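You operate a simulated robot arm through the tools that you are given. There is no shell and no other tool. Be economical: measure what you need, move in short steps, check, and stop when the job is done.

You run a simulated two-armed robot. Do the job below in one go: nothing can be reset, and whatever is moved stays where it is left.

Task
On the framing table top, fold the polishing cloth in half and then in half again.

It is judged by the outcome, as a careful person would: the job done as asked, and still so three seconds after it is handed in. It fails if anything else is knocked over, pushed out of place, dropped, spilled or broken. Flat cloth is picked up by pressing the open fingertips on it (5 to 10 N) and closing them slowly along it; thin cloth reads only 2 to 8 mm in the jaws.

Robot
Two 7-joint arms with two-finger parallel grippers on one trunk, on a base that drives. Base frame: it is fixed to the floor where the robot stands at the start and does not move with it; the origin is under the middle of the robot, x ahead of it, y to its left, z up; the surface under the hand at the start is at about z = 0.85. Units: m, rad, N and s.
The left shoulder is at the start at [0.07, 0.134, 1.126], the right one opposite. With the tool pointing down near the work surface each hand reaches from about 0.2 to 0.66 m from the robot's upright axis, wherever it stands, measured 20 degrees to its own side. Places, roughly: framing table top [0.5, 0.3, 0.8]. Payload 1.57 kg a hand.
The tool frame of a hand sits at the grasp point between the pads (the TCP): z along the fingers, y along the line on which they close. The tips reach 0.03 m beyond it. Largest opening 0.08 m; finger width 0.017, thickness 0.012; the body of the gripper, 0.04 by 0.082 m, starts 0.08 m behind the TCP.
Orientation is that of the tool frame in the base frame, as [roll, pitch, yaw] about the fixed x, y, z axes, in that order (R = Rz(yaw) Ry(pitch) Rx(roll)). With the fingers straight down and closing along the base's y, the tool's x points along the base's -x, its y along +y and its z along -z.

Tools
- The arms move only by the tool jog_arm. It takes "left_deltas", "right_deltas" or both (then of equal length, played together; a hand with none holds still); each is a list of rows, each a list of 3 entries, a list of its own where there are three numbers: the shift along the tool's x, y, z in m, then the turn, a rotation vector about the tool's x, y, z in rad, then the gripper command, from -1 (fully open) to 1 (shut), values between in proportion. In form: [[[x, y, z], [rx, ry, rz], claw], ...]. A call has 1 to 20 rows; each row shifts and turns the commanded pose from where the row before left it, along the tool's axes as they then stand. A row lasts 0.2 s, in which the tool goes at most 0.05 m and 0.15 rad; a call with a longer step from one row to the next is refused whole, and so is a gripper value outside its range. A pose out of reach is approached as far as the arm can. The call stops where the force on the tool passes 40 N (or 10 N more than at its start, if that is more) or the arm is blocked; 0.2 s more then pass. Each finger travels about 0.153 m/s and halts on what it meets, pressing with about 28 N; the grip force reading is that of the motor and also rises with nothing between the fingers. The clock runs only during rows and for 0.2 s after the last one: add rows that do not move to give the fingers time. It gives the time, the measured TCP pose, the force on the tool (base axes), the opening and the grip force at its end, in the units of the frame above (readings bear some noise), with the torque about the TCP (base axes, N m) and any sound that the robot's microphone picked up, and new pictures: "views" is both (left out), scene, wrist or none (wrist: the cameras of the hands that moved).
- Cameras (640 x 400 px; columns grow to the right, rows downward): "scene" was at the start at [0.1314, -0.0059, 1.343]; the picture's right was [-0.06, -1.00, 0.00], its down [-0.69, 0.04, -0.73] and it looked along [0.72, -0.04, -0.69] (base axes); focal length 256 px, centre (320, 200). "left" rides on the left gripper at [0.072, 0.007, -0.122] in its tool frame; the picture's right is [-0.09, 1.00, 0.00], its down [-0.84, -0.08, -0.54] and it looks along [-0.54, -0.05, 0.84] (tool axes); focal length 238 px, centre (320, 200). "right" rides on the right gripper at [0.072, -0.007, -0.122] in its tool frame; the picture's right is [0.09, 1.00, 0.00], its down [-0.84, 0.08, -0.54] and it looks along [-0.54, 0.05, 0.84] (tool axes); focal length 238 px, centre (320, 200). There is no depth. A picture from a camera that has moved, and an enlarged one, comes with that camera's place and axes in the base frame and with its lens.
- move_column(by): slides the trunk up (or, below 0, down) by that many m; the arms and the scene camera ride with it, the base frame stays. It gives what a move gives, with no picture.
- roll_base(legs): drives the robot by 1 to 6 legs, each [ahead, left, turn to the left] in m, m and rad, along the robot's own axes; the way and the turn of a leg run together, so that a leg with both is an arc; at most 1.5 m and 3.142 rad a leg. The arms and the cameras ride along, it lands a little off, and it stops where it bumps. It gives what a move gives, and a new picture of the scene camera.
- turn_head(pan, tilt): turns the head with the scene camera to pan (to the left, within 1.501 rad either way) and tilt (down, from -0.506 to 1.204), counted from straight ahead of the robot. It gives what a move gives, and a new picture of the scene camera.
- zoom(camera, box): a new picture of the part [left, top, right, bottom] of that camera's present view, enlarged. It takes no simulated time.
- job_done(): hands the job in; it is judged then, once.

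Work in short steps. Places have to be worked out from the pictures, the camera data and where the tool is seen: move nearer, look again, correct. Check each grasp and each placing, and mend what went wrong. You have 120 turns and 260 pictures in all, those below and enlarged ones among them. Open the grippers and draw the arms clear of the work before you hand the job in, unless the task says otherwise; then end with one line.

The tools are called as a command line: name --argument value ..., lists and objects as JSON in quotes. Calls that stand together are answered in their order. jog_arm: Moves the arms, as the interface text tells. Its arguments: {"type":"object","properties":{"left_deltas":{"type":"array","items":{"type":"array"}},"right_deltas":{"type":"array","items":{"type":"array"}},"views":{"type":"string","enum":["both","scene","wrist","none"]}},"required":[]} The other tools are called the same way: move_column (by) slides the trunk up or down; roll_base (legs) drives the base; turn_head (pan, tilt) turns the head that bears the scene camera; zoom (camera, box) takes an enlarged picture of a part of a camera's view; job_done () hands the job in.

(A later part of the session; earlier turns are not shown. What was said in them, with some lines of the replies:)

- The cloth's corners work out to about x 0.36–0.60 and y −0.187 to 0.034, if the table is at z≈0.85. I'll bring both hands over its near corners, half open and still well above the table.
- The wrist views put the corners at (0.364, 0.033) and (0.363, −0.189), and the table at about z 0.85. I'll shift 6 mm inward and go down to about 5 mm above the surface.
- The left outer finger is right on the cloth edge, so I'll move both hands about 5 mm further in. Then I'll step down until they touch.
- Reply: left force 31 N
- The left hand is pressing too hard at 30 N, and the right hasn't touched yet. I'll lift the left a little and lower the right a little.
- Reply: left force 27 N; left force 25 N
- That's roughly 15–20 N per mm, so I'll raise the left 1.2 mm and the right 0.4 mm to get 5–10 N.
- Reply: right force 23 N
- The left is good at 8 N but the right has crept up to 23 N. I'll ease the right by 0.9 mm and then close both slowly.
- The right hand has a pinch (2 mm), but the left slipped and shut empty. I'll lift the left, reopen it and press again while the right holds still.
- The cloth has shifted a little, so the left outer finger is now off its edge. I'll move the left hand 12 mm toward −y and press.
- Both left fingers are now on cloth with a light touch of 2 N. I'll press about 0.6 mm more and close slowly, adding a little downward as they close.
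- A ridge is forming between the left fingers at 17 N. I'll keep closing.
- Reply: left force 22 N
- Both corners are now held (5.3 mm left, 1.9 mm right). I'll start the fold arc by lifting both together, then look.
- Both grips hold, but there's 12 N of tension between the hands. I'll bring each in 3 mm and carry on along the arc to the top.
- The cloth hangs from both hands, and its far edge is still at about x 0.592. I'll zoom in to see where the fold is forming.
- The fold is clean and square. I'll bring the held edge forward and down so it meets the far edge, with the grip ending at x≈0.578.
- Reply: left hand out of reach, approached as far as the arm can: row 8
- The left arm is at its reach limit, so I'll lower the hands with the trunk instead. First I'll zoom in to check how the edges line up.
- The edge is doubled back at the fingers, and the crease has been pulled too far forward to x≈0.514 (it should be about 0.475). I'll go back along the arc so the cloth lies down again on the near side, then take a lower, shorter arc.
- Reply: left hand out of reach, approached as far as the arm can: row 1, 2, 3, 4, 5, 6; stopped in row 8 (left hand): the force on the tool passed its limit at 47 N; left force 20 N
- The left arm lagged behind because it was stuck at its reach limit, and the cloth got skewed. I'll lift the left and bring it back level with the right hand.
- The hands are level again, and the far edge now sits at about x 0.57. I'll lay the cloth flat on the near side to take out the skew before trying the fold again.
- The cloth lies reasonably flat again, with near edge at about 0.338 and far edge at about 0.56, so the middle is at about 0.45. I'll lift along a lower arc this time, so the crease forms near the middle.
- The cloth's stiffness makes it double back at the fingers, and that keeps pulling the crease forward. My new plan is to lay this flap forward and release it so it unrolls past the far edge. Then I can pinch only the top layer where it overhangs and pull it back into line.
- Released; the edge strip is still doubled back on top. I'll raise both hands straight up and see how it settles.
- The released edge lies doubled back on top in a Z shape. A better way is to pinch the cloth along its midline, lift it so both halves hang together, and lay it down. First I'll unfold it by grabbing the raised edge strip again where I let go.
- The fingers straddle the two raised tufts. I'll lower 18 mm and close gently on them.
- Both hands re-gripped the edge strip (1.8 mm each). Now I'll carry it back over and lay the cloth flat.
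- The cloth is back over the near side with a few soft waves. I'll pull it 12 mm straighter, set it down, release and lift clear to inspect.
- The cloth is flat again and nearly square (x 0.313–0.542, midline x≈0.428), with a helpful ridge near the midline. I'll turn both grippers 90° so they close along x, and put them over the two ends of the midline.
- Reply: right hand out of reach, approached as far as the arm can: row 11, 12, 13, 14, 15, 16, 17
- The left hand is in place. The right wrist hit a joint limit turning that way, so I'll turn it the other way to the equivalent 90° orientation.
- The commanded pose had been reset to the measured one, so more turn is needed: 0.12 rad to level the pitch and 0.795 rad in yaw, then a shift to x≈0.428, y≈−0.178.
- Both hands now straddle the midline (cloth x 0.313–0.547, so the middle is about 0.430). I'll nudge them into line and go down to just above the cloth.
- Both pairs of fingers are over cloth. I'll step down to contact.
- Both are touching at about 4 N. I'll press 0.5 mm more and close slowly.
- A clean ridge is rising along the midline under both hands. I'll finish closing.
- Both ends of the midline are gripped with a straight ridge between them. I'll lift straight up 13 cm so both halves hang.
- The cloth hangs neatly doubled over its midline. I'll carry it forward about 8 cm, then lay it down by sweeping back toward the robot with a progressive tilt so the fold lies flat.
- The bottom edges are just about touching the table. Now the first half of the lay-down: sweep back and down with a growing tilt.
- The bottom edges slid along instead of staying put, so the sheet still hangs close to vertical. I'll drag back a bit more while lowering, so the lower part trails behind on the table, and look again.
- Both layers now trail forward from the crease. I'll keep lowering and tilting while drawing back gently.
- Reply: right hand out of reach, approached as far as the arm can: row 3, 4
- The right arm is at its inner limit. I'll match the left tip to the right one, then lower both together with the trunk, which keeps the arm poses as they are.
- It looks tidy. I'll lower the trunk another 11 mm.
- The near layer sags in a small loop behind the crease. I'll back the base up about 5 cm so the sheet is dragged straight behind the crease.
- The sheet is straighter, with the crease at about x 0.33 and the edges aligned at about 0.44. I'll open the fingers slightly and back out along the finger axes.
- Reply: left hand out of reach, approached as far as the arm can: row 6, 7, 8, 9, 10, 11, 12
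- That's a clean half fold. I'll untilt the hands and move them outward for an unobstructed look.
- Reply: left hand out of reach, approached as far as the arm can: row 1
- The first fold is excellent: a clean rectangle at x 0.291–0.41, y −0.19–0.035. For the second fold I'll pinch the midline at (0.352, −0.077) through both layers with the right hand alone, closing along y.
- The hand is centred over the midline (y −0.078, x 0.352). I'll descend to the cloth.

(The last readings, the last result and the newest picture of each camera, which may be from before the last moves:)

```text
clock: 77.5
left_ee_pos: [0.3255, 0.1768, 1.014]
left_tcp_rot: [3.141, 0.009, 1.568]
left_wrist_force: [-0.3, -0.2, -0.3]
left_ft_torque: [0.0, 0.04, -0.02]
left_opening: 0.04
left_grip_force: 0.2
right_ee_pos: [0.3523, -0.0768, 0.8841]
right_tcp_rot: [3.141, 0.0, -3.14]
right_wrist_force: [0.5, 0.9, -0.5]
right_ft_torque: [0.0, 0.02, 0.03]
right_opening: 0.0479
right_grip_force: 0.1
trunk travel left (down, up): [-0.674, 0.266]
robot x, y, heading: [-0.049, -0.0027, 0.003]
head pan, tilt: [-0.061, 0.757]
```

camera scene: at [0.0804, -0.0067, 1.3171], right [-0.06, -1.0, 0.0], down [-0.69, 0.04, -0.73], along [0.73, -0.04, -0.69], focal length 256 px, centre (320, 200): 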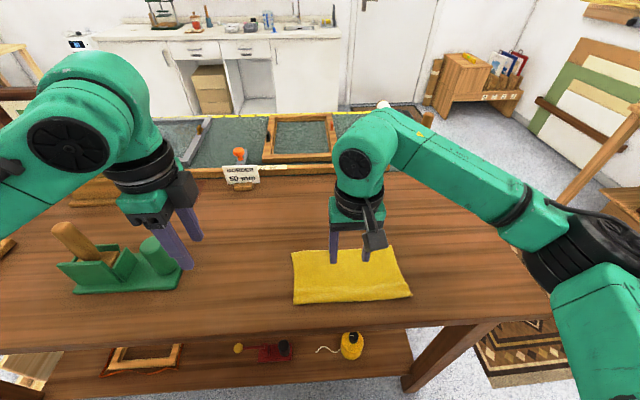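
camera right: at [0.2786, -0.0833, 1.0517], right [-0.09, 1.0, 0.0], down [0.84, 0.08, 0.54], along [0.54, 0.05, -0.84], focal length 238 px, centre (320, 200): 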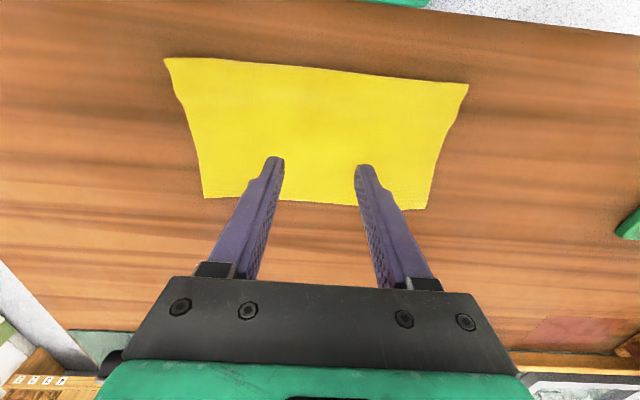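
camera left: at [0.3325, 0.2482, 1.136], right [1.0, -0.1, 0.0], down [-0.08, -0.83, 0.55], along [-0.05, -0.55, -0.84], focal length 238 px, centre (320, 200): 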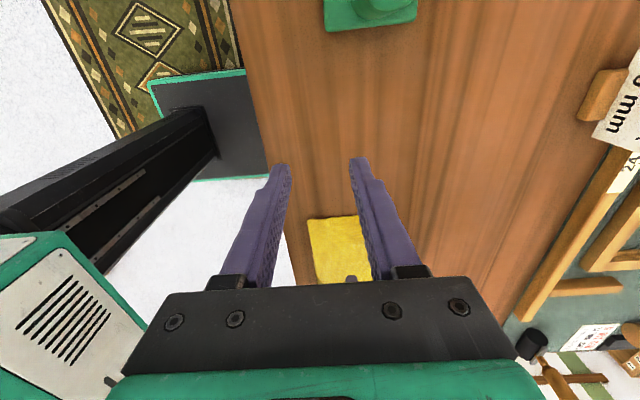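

No contact yet at z 0.884. I'll step down in small increments.

jog_arm --right_deltas '[[[0, 0, 0.0015], [0, 0, 0], -0.2], [[0, 0, 0.001], [0, 0, 0], -0.2], [[0, 0, 0], [0, 0, 0], -0.2]]' --views "none"

jog_arm --right_deltas '[[[0, 0, 0.0007], [0, 0, 0], -0.2], [[0, 0, 0], [0, 0, 0], -0.2]]' --views "none"

```text
clock: 78.3
left_ee_pos: [0.3256, 0.1752, 1.0143]
left_tcp_rot: [-3.141, 0.01, 1.566]
left_wrist_force: [0.7, 0.6, -0.7]
left_ft_torque: [-0.01, 0.0, -0.04]
left_opening: 0.0403
left_grip_force: 0.0
right_ee_pos: [0.3518, -0.076, 0.8818]
right_tcp_rot: [3.14, 0.001, -3.14]
right_wrist_force: [1.3, -1.9, 7.3]
right_ft_torque: [-0.21, -0.03, 0.02]
right_opening: 0.0483
right_grip_force: 0.1
trunk travel left (down, up): [-0.674, 0.266]
robot x, y, heading: [-0.0486, 0.0032, 0.002]
head pan, tilt: [-0.061, 0.757]
```

```text
clock: 78.9
left_ee_pos: [0.3251, 0.1749, 1.0147]
left_tcp_rot: [3.139, 0.007, 1.567]
left_wrist_force: [0.2, 0.2, -0.4]
left_ft_torque: [0.04, -0.01, -0.02]
left_opening: 0.0398
left_grip_force: 0.1
right_ee_pos: [0.3521, -0.0763, 0.8817]
right_tcp_rot: [3.137, 0.002, -3.141]
right_wrist_force: [1.8, -2.7, 13.2]
right_ft_torque: [-0.32, -0.08, 0.08]
right_opening: 0.0483
right_grip_force: 0.2
trunk travel left (down, up): [-0.674, 0.266]
robot x, y, heading: [-0.0506, -0.0004, 0.001]
head pan, tilt: [-0.061, 0.757]
```

Contact at 13 N. I'll close slowly to gather both layers.

jog_arm --right_deltas '[[[0, 0, 0], [0, 0, 0], -0.1], [[0, 0, 0], [0, 0, 0], 0], [[0, 0, 0], [0, 0, 0], 0.1], [[0, 0, 0], [0, 0, 0], 0.2], [[0, 0, 0], [0, 0, 0], 0.3], [[0, 0, 0], [0, 0, 0], 0.4], [[0, 0, 0], [0, 0, 0], 0.5], [[0, 0, 0], [0, 0, 0], 0.6], [[0, 0, 0], [0, 0, 0], 0.7], [[0, 0, 0], [0, 0, 0], 0.8], [[0, 0, 0], [0, 0, 0], 0.9], [[0, 0, 0], [0, 0, 0], 1], [[0, 0, 0], [0, 0, 0], 1]]' --views "both"

zoom --camera "scene" --box '[240, 210, 450, 341]'

```text
clock: 81.7
left_ee_pos: [0.324, 0.176, 1.0141]
left_tcp_rot: [3.14, 0.008, 1.568]
left_wrist_force: [-0.2, 0.6, 0.2]
left_ft_torque: [0.0, -0.01, -0.02]
left_opening: 0.04
left_grip_force: 0.1
right_ee_pos: [0.3518, -0.0745, 0.8814]
right_tcp_rot: [3.14, 0.002, -3.14]
right_wrist_force: [-0.7, -1.7, 15.6]
right_ft_torque: [-0.11, -0.01, 0.04]
right_opening: 0.006
right_grip_force: 25.7
trunk travel left (down, up): [-0.674, 0.266]
robot x, y, heading: [-0.0464, -0.0022, -0.0]
head pan, tilt: [-0.061, 0.757]
camera scene: at [0.0786, -0.0059, 1.3173], right [-0.06, -1.0, 0.0], down [-0.69, 0.04, -0.73], along [0.73, -0.04, -0.69], focal length 256 px, centre (320, 200)
camera right: at [0.2785, -0.0826, 1.0021], right [-0.09, 1.0, 0.0], down [0.84, 0.08, 0.54], along [0.54, 0.05, -0.84], focal length 238 px, centre (320, 200)
```

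scene: 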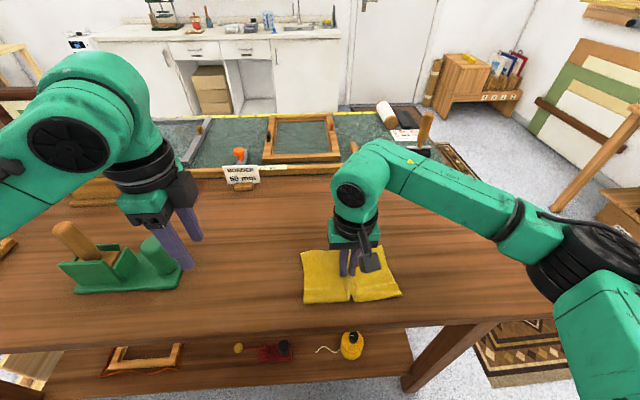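
right: 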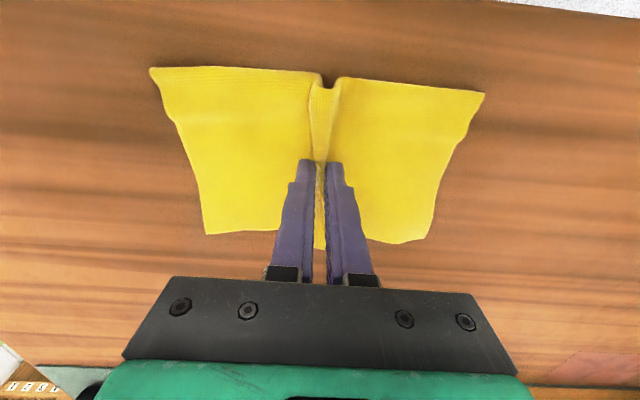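

```text
3.05 times, centred on (345, 276) of scene
camera zoom: at [0.0786, -0.0059, 1.3173], right [-0.06, -1.0, 0.0], down [-0.69, 0.04, -0.73], along [0.73, -0.04, -0.69], focal length 782 px, centre (244, -30)
```

zoom: 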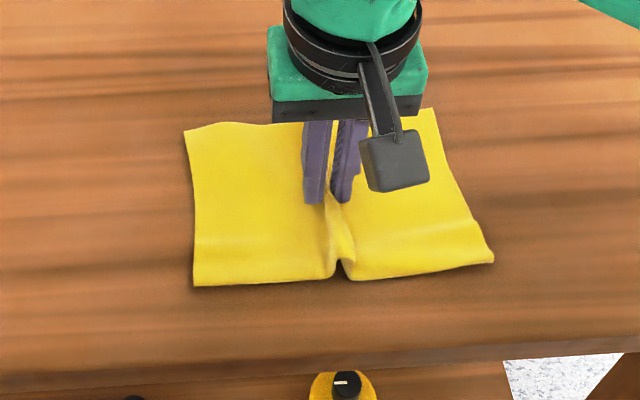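

Both layers are gathered (6 mm, and the arch goes right through the folded edge). I'll lift straight up so the halves hang.

jog_arm --right_deltas '[[[0, 0, -0.006], [0, 0, 0], 1], [[0, 0, -0.01], [0, 0, 0], 1], [[0, 0, -0.012], [0, 0, 0], 1], [[0, 0, -0.014], [0, 0, 0], 1], [[0, 0, -0.014], [0, 0, 0], 1], [[0, 0, -0.014], [0, 0, 0], 1], [[0, 0, -0.014], [0, 0, 0], 1], [[0, 0, -0.014], [0, 0, 0], 1], [[0, 0, -0.014], [0, 0, 0], 1], [[0, 0, -0.01], [0, 0, 0], 1], [[0, 0, 0], [0, 0, 0], 1], [[0, 0, 0], [0, 0, 0], 1], [[0, 0, 0], [0, 0, 0], 1]]' --views "both"

zoom --camera "scene" --box '[240, 180, 450, 311]'

```text
clock: 84.5
left_ee_pos: [0.3265, 0.1759, 1.014]
left_tcp_rot: [-3.14, 0.01, 1.568]
left_wrist_force: [0.8, -1.0, -0.5]
left_ft_torque: [-0.01, -0.01, -0.02]
left_opening: 0.0399
left_grip_force: 0.0
right_ee_pos: [0.3524, -0.0748, 1.0029]
right_tcp_rot: [3.141, -0.001, -3.14]
right_wrist_force: [-0.4, 0.3, -0.4]
right_ft_torque: [0.0, -0.03, 0.01]
right_opening: 0.0026
right_grip_force: 24.3
trunk travel left (down, up): [-0.674, 0.266]
robot x, y, heading: [-0.0527, 0.0013, 0.001]
head pan, tilt: [-0.061, 0.757]
camera scene: at [0.0809, -0.0058, 1.317], right [-0.06, -1.0, 0.0], down [-0.69, 0.04, -0.73], along [0.72, -0.04, -0.69], focal length 256 px, centre (320, 200)
camera right: at [0.2795, -0.0828, 1.1237], right [-0.09, 1.0, 0.0], down [0.84, 0.08, 0.54], along [0.54, 0.05, -0.84], focal length 238 px, centre (320, 200)
```

scene: 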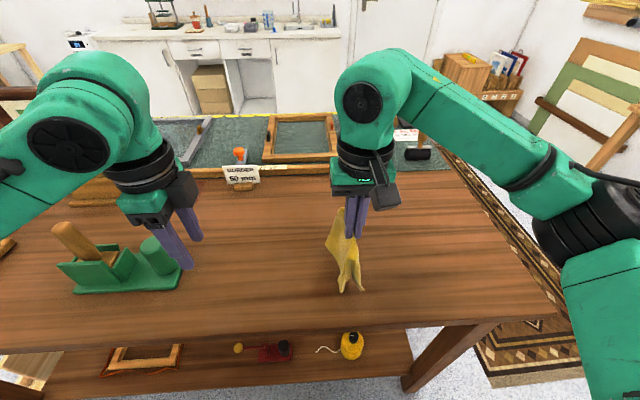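
right: 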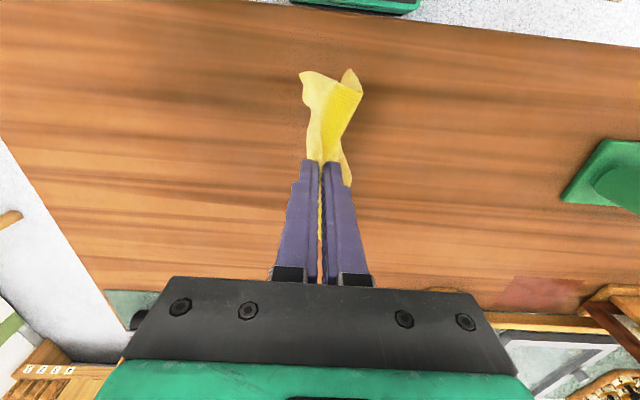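

```text
3.05 times, centred on (345, 246) of scene
camera zoom: at [0.0809, -0.0058, 1.317], right [-0.06, -1.0, 0.0], down [-0.69, 0.04, -0.73], along [0.72, -0.04, -0.69], focal length 782 px, centre (244, 61)
```

zoom: 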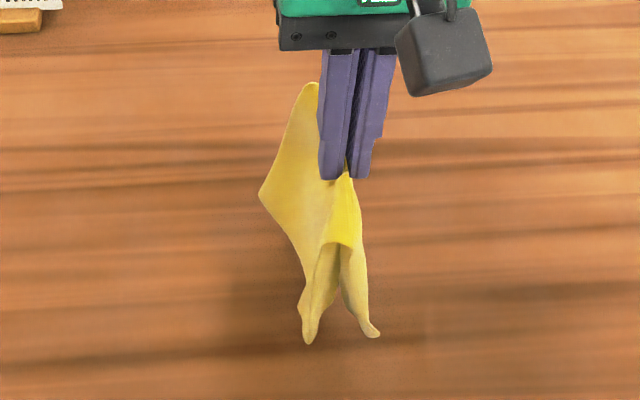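

The single grip lets the ends droop, and the opening has dropped to 2.6 mm. I'll look from the left wrist camera and closer from the right.

zoom --camera "left" --box '[240, 130, 440, 290]'

zoom --camera "right" --box '[240, 40, 420, 210]'

```text
2.50 times, centred on (340, 210) of left
camera zoom: at [0.3329, 0.2489, 1.1357], right [1.0, -0.1, 0.0], down [-0.08, -0.83, 0.55], along [-0.05, -0.55, -0.84], focal length 596 px, centre (270, 175)
```

zoom: 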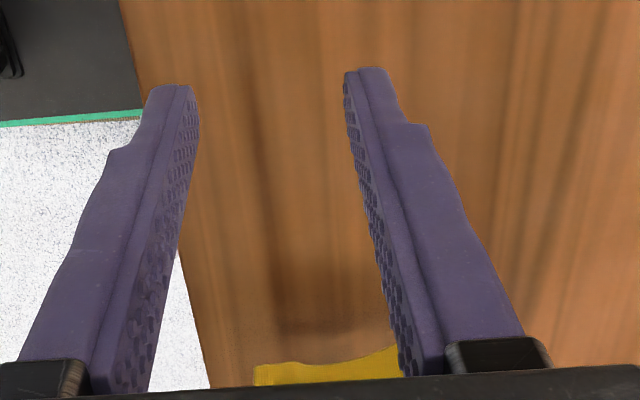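

```text
2.35 times, centred on (330, 125) of right
camera zoom: at [0.2795, -0.0828, 1.1237], right [-0.09, 1.0, 0.0], down [0.84, 0.08, 0.54], along [0.54, 0.05, -0.84], focal length 561 px, centre (296, 376)
```

zoom: 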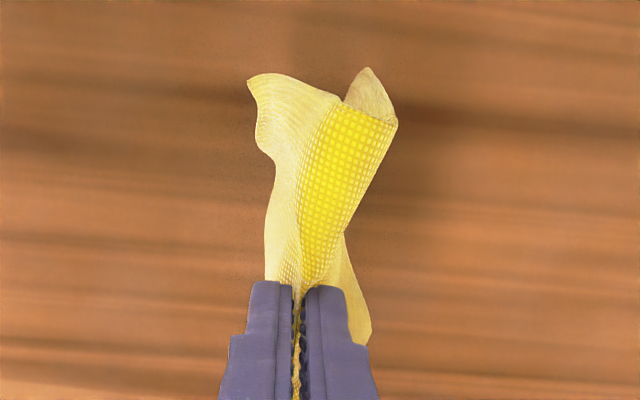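

It looks like mainly the top layer is held, and the near end droops. I'll lower it straight back down and see how it lands before switching to a two-handed pinch.

jog_arm --right_deltas '[[[0, 0, 0.01], [0, 0, 0], 1], [[0, 0, 0.01], [0, 0, 0], 1], [[0, 0, 0.01], [0, 0, 0], 1], [[0, 0, 0.01], [0, 0, 0], 1], [[0, 0, 0.01], [0, 0, 0], 1], [[0, 0, 0.01], [0, 0, 0], 1], [[0, 0, 0], [0, 0, 0], 1]]' --views "both"

zoom --camera "scene" --box '[240, 200, 450, 331]'

```text
clock: 86.1
left_ee_pos: [0.326, 0.1763, 1.0144]
left_tcp_rot: [3.141, 0.008, 1.57]
left_wrist_force: [-0.7, -0.4, 0.1]
left_ft_torque: [0.03, -0.01, -0.01]
left_opening: 0.0402
left_grip_force: 0.0
right_ee_pos: [0.3519, -0.0747, 0.9418]
right_tcp_rot: [3.14, 0.0, -3.139]
right_wrist_force: [0.3, -0.1, 0.2]
right_ft_torque: [0.01, -0.01, -0.01]
right_opening: 0.0026
right_grip_force: 24.1
trunk travel left (down, up): [-0.674, 0.266]
robot x, y, heading: [-0.0529, -0.0014, -0.0]
head pan, tilt: [-0.061, 0.757]
camera scene: at [0.0808, -0.0058, 1.317], right [-0.06, -1.0, 0.0], down [-0.69, 0.04, -0.73], along [0.72, -0.04, -0.69], focal length 256 px, centre (320, 200)
camera right: at [0.2804, -0.0824, 1.0626], right [-0.09, 1.0, 0.0], down [0.84, 0.08, 0.54], along [0.54, 0.05, -0.84], focal length 238 px, centre (320, 200)
```

scene: 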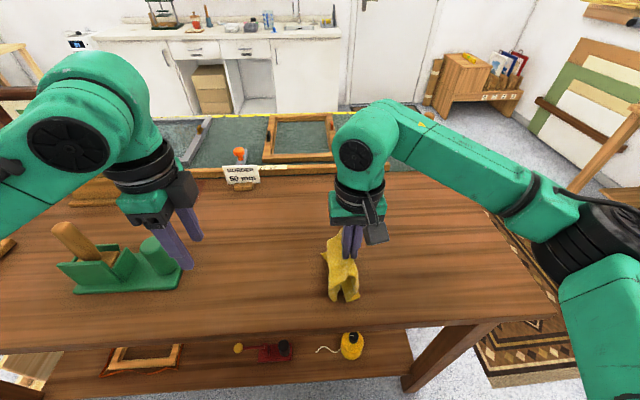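
right: 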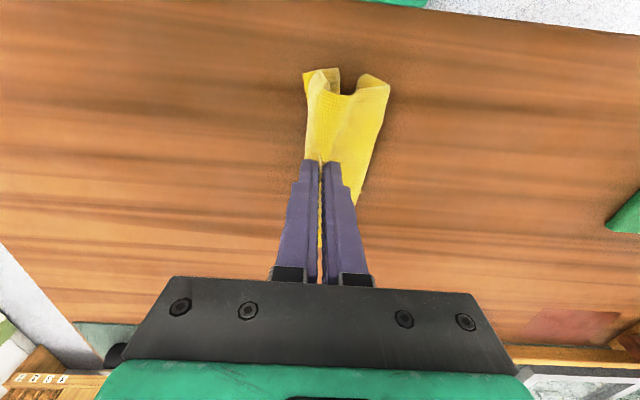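

```text
3.05 times, centred on (345, 266) of scene
camera zoom: at [0.0808, -0.0058, 1.317], right [-0.06, -1.0, 0.0], down [-0.69, 0.04, -0.73], along [0.72, -0.04, -0.69], focal length 782 px, centre (244, 0)
```

zoom: 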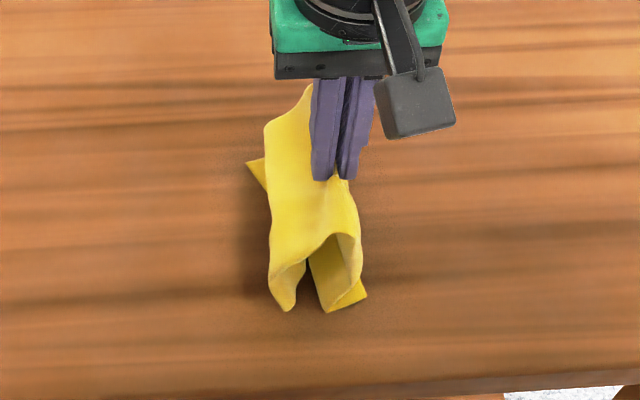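

From here it actually looks like a proper tent: the first crease forms the near arch and both halves hang below. I'll use the same lay-down that worked before: lift a little, shift left, then drag right while lowering and tilting.

jog_arm --right_deltas '[[[0, 0, -0.012], [0, 0, 0], 1], [[0, 0.005, -0.012], [0, 0, 0], 1], [[0, 0.01, -0.012], [0, 0, 0], 1], [[0, 0.015, -0.01], [0, 0, 0], 1], [[0, 0.015, 0], [0, 0, 0], 1], [[0, 0.01, 0], [0, 0, 0], 1], [[0, 0, 0], [0, 0, 0], 1], [[0, -0.017, 0.002], [-0.07, 0, 0], 1], [[0, -0.0171, 0.0008], [-0.07, 0, 0], 1], [[0, -0.0167, 0.0042], [-0.07, 0, 0], 1], [[0, -0.017, 0.0031], [-0.07, 0, 0], 1], [[0, -0.0161, 0.0053], [-0.07, 0, 0], 1], [[0, -0.0164, 0.0041], [-0.07, 0, 0], 1], [[0, 0, 0], [0, 0, 0], 1]]' --views "both"

zoom --camera "scene" --box '[240, 200, 450, 331]'

```text
clock: 89.1
left_ee_pos: [0.3276, 0.1754, 1.0124]
left_tcp_rot: [3.142, 0.01, 1.568]
left_wrist_force: [0.3, 0.8, -0.4]
left_ft_torque: [-0.05, 0.02, 0.0]
left_opening: 0.04
left_grip_force: 0.1
right_ee_pos: [0.3537, -0.1156, 0.9525]
right_tcp_rot: [2.718, -0.001, -3.139]
right_wrist_force: [0.3, -0.9, -0.2]
right_ft_torque: [-0.04, -0.01, 0.02]
right_opening: 0.0024
right_grip_force: 24.1
trunk travel left (down, up): [-0.674, 0.266]
robot x, y, heading: [-0.0518, 0.0009, 0.003]
head pan, tilt: [-0.061, 0.757]
camera scene: at [0.081, -0.0052, 1.317], right [-0.06, -1.0, 0.0], down [-0.69, 0.04, -0.73], along [0.72, -0.04, -0.69], focal length 256 px, centre (320, 200)
camera right: at [0.281, -0.171, 1.0604], right [-0.1, 0.91, 0.41], down [0.84, -0.15, 0.53], along [0.54, 0.39, -0.75], focal length 238 px, centre (320, 200)
```

scene: 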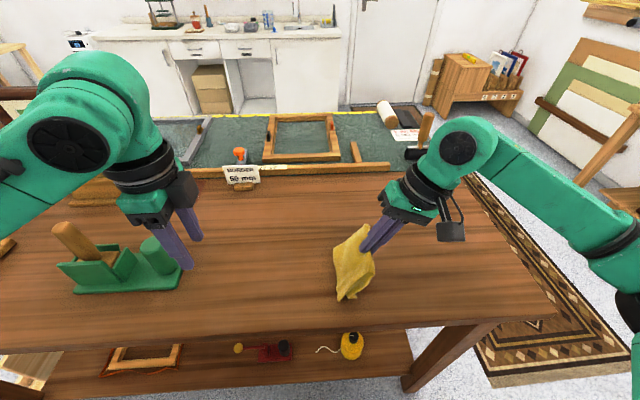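
right: 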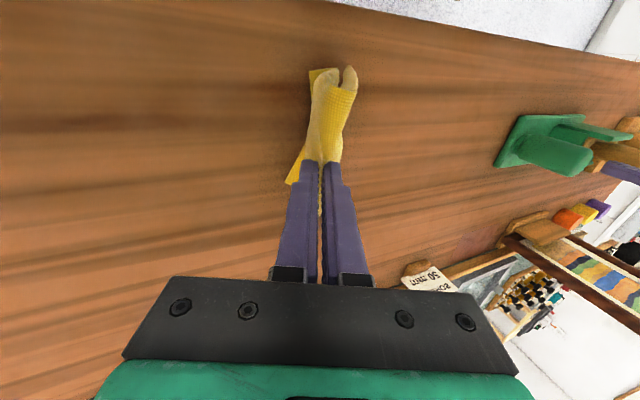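

```text
3.05 times, centred on (345, 266) of scene
camera zoom: at [0.081, -0.0052, 1.317], right [-0.06, -1.0, 0.0], down [-0.69, 0.04, -0.73], along [0.72, -0.04, -0.69], focal length 782 px, centre (244, 0)
```

zoom: 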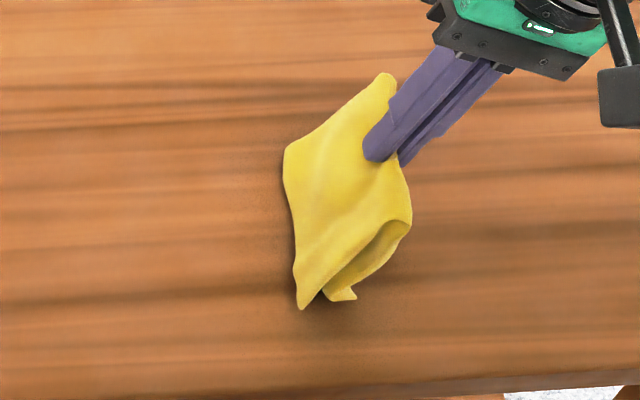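

It hangs as a doubled panel trailing left. I'll keep dragging right and lowering gently.

jog_arm --right_deltas '[[[0, -0.0148, -0.0011], [0, 0, 0], 1], [[0, -0.0148, -0.0011], [0, 0, 0], 1], [[0, -0.0148, -0.0011], [0, 0, 0], 1], [[0, -0.0148, 0.001], [0, 0, 0], 1], [[0, -0.0096, 0.0052], [-0.07, 0, 0], 1], [[0, -0.01, 0.0045], [-0.07, 0, 0], 1], [[0, -0.0103, 0.0038], [-0.07, 0, 0], 1], [[0, 0, 0], [0, 0, 0], 1]]' --views "both"

zoom --camera "scene" --box '[260, 200, 470, 331]'

zoom --camera "right" --box '[240, 40, 420, 210]'

```text
clock: 90.9
left_ee_pos: [0.3253, 0.1766, 1.0127]
left_tcp_rot: [3.14, 0.009, 1.569]
left_wrist_force: [0.5, -0.1, 0.3]
left_ft_torque: [0.03, 0.02, 0.03]
left_opening: 0.0398
left_grip_force: 0.1
right_ee_pos: [0.3534, -0.1902, 0.904]
right_tcp_rot: [2.511, 0.001, -3.139]
right_wrist_force: [0.2, -0.4, -0.3]
right_ft_torque: [0.01, -0.01, 0.01]
right_opening: 0.0023
right_grip_force: 23.8
trunk travel left (down, up): [-0.674, 0.266]
robot x, y, heading: [-0.0506, 0.0001, 0.002]
head pan, tilt: [-0.061, 0.757]
camera scene: at [0.0809, -0.0056, 1.317], right [-0.06, -1.0, 0.0], down [-0.69, 0.04, -0.73], along [0.72, -0.04, -0.69], focal length 256 px, centre (320, 200)
camera right: at [0.2807, -0.2667, 0.9967], right [-0.09, 0.8, 0.59], down [0.84, -0.26, 0.48], along [0.54, 0.54, -0.65], focal length 238 px, centre (320, 200)
```

scene: 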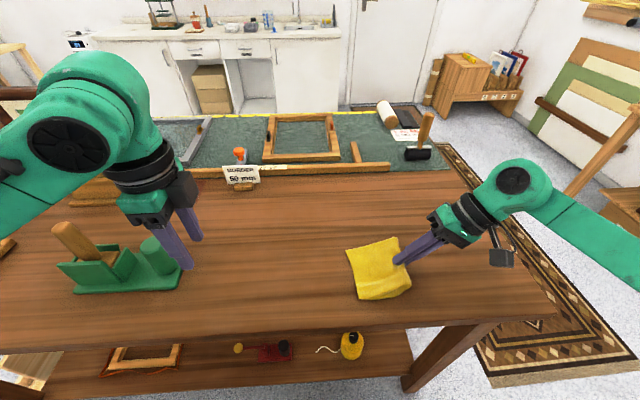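
right: 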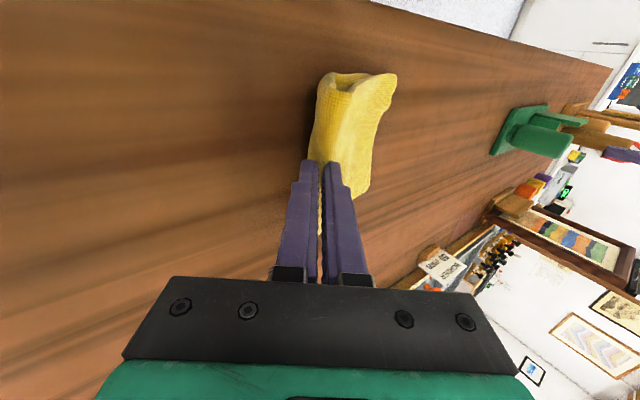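

```text
3.05 times, centred on (365, 266) of scene
camera zoom: at [0.0809, -0.0056, 1.317], right [-0.06, -1.0, 0.0], down [-0.69, 0.04, -0.73], along [0.72, -0.04, -0.69], focal length 782 px, centre (183, 0)
```

zoom: 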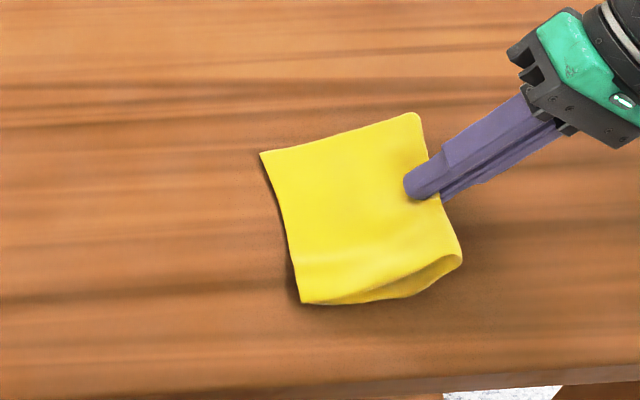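

```text
2.35 times, centred on (330, 125) of right
camera zoom: at [0.2807, -0.2667, 0.9967], right [-0.09, 0.8, 0.59], down [0.84, -0.26, 0.48], along [0.54, 0.54, -0.65], focal length 561 px, centre (296, 376)
```

zoom: 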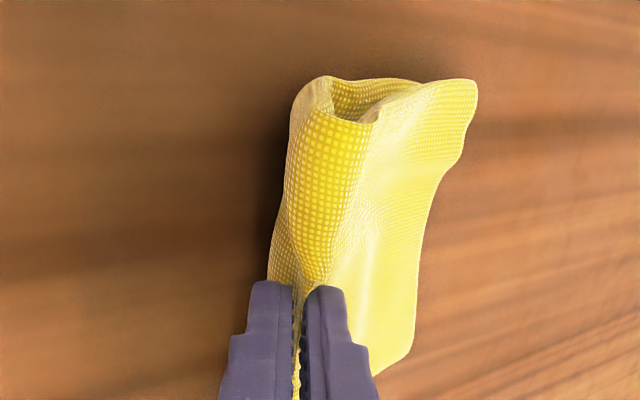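

That's an excellent quarter shape. I'll drag 4 cm further while lowering the last 15 mm to straighten the underside.

jog_arm --right_deltas '[[[0, -0.0104, -0.0027], [0, 0, 0], 1], [[0, -0.0104, -0.0027], [0, 0, 0], 1], [[0, -0.0104, -0.0027], [0, 0, 0], 1], [[0, -0.0104, -0.0027], [0, 0, 0], 1], [[0, 0, 0], [0, 0, 0], 1], [[0, 0, 0], [0, 0, 0], 1]]' --views "scene"

zoom --camera "scene" --box '[280, 200, 490, 331]'

zoom --camera "right" --box '[240, 40, 420, 210]'

```text
clock: 92.3
left_ee_pos: [0.3268, 0.1738, 1.0138]
left_tcp_rot: [3.142, 0.009, 1.567]
left_wrist_force: [0.4, -0.6, -0.3]
left_ft_torque: [-0.01, 0.02, 0.03]
left_opening: 0.0399
left_grip_force: 0.1
right_ee_pos: [0.3517, -0.2291, 0.8873]
right_tcp_rot: [2.511, 0.001, -3.14]
right_wrist_force: [-0.4, -0.2, -0.3]
right_ft_torque: [-0.02, -0.03, 0.02]
right_opening: 0.0024
right_grip_force: 24.0
trunk travel left (down, up): [-0.674, 0.266]
robot x, y, heading: [-0.0535, -0.0013, 0.005]
head pan, tilt: [-0.061, 0.757]
camera scene: at [0.0808, -0.006, 1.317], right [-0.06, -1.0, 0.0], down [-0.69, 0.04, -0.73], along [0.72, -0.04, -0.69], focal length 256 px, centre (320, 200)
```

scene: 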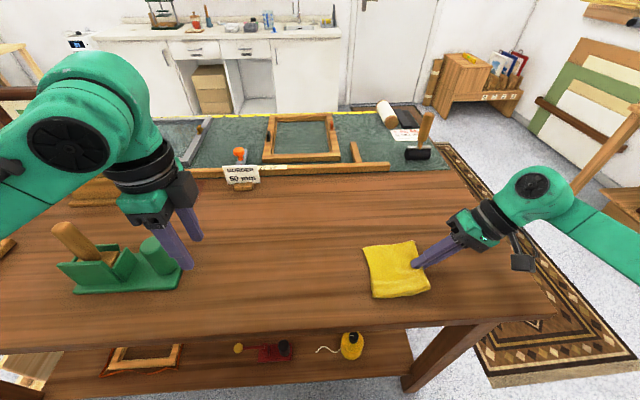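

```text
3.05 times, centred on (385, 266) of scene
camera zoom: at [0.0808, -0.006, 1.317], right [-0.06, -1.0, 0.0], down [-0.69, 0.04, -0.73], along [0.72, -0.04, -0.69], focal length 782 px, centre (122, 0)
```

zoom: 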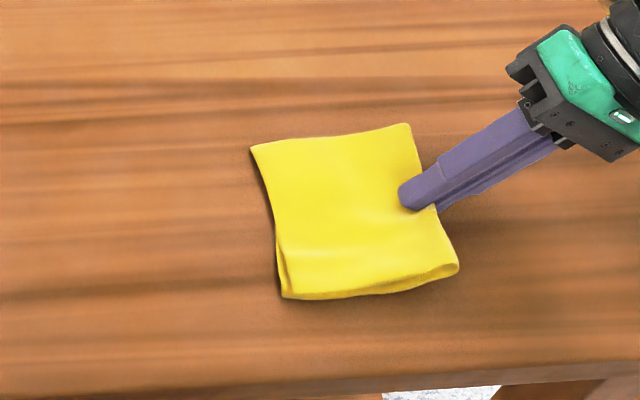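

```text
2.35 times, centred on (330, 125) of right
camera zoom: at [0.2802, -0.3069, 0.9809], right [-0.09, 0.8, 0.59], down [0.84, -0.26, 0.48], along [0.54, 0.54, -0.65], focal length 561 px, centre (296, 376)
```

zoom: 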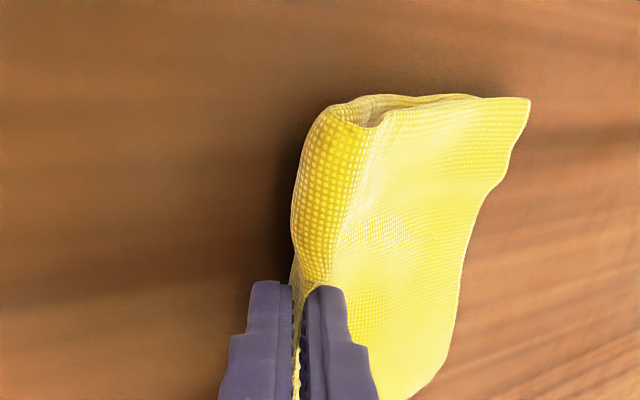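

A near-perfect quarter fold. I'll release with a small opening and back out along the finger axis.

jog_arm --right_deltas '[[[0, 0, 0], [0, 0, 0], 0.8], [[0, 0, 0], [0, 0, 0], 0.65], [[0, 0, 0], [0, 0, 0], 0.55], [[0, 0, 0], [0, 0, 0], 0.55], [[0, 0, -0.006], [0, 0, 0], 0.55], [[0, 0, -0.01], [0, 0, 0], 0.55], [[0, 0, -0.015], [0, 0, 0], 0.55], [[0, 0, -0.02], [0, 0, 0], 0.55], [[0, 0, -0.03], [0, 0, 0], 0.55], [[0, 0, -0.03], [0, 0, 0], 0.55], [[0, 0, -0.03], [0, 0, 0], 0.55], [[0, 0, 0], [0, 0, 0], 0]]' --views "both"

zoom --camera "scene" --box '[320, 220, 470, 314]'

zoom --camera "right" --box '[240, 0, 500, 163]'

```text
clock: 94.9
left_ee_pos: [0.3262, 0.1749, 1.0138]
left_tcp_rot: [3.141, 0.009, 1.566]
left_wrist_force: [0.8, -0.2, 0.2]
left_ft_torque: [0.02, 0.0, 0.0]
left_opening: 0.0401
left_grip_force: 0.1
right_ee_pos: [0.3569, -0.313, 1.0032]
right_tcp_rot: [2.51, 0.0, -3.141]
right_wrist_force: [0.0, 0.1, 0.1]
right_ft_torque: [0.0, -0.02, -0.02]
right_opening: 0.0399
right_grip_force: 0.0
trunk travel left (down, up): [-0.674, 0.266]
robot x, y, heading: [-0.0472, 0.0008, -0.004]
head pan, tilt: [-0.061, 0.757]
camera scene: at [0.0809, -0.0059, 1.317], right [-0.06, -1.0, 0.0], down [-0.69, 0.04, -0.73], along [0.72, -0.04, -0.69], focal length 256 px, centre (320, 200)
camera right: at [0.2835, -0.3913, 1.0961], right [-0.09, 0.8, 0.59], down [0.84, -0.26, 0.48], along [0.54, 0.54, -0.65], focal length 238 px, centre (320, 200)
```

scene: 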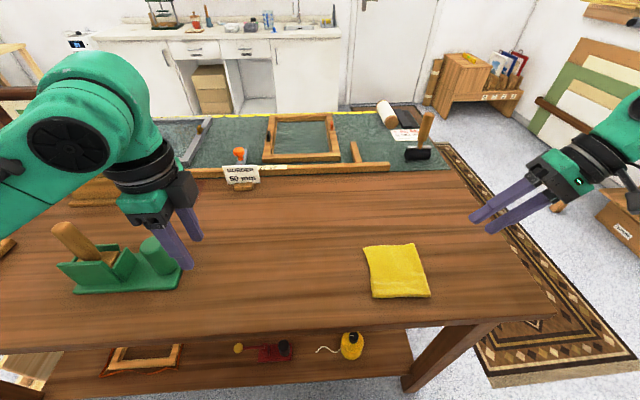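
right: 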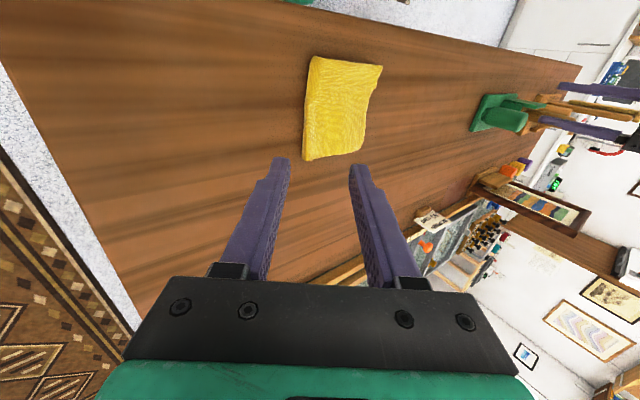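

```text
4.26 times, centred on (395, 267) of scene
camera zoom: at [0.0809, -0.0059, 1.317], right [-0.06, -1.0, 0.0], down [-0.69, 0.04, -0.73], along [0.72, -0.04, -0.69], focal length 1092 px, centre (1, -85)
```

zoom: 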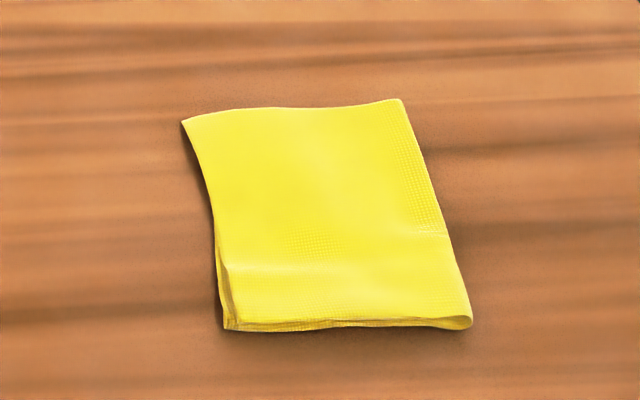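

```text
2.45 times, centred on (370, 82) of right
camera zoom: at [0.2835, -0.3913, 1.0961], right [-0.09, 0.8, 0.59], down [0.84, -0.26, 0.48], along [0.54, 0.54, -0.65], focal length 585 px, centre (197, 491)
```

zoom: 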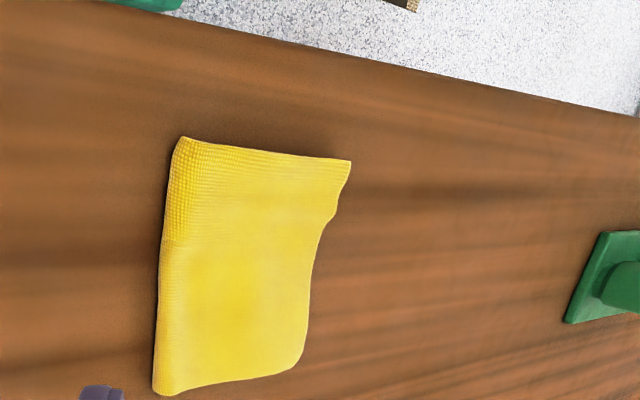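

The cloth is a neat quarter square with aligned edges, and nothing else has moved. I'll open both grippers fully, draw them clear and check it has settled.

jog_arm --left_deltas '[[[0.02, 0, -0.02], [0, 0, 0], -1], [[0, 0, -0.02], [0, 0, 0], -1], [[0, 0, 0], [0, 0, 0], -1], [[0, 0, 0], [0, 0, 0], -1], [[0, 0, 0], [0, 0, 0], -1]]' --right_deltas '[[[0, 0, -0.02], [0, 0, 0], -1], [[0, 0, -0.02], [0, 0, 0], -1], [[0, 0, 0], [0, 0, 0], -1], [[0, 0, 0], [0, 0, 0], -1], [[0, 0, 0], [0, 0, 0], -1]]' --views "scene"

zoom --camera "scene" --box '[320, 220, 470, 314]'

```text
clock: 96.1
left_ee_pos: [0.3261, 0.1959, 1.0534]
left_tcp_rot: [-3.141, 0.008, 1.568]
left_wrist_force: [0.4, 0.7, -0.9]
left_ft_torque: [0.02, 0.0, -0.03]
left_opening: 0.08
left_grip_force: 0.1
right_ee_pos: [0.3516, -0.3325, 1.0369]
right_tcp_rot: [2.509, -0.001, 3.14]
right_wrist_force: [0.1, 0.1, 0.1]
right_ft_torque: [-0.03, 0.0, 0.0]
right_opening: 0.0799
right_grip_force: 0.0
right hand out of reach, approached as far as the arm can: row 2
trunk travel left (down, up): [-0.674, 0.266]
robot x, y, heading: [-0.0532, -0.0028, -0.003]
head pan, tilt: [-0.061, 0.757]
camera scene: at [0.0808, -0.0061, 1.317], right [-0.06, -1.0, 0.0], down [-0.69, 0.04, -0.73], along [0.72, -0.04, -0.69], focal length 256 px, centre (320, 200)
```

scene: 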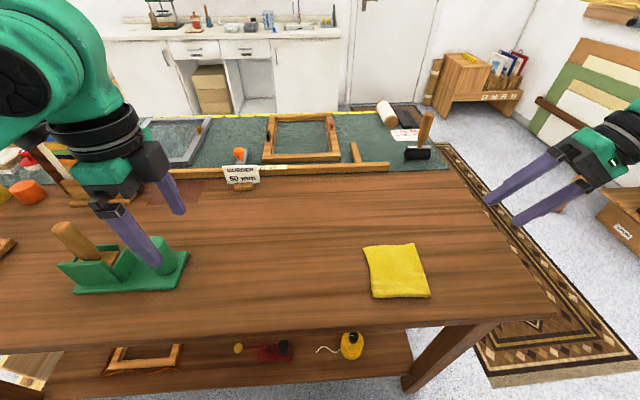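

```text
4.26 times, centred on (395, 267) of scene
camera zoom: at [0.0808, -0.0061, 1.317], right [-0.06, -1.0, 0.0], down [-0.69, 0.04, -0.73], along [0.72, -0.04, -0.69], focal length 1092 px, centre (1, -85)
```

zoom: 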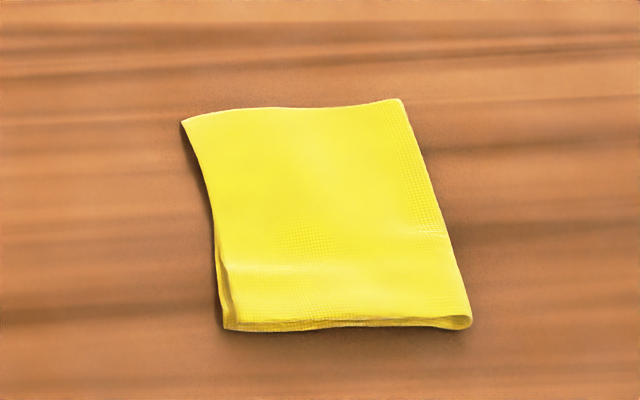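

The cloth is stable, the arms are clear and both grippers are open, so I'm handing the job in.

job_done

```text
The job is handed in.
```

The polishing cloth is folded in half and then in half again, lying as a flat quarter-size square on the framing table top, and nothing else looks to have been moved.
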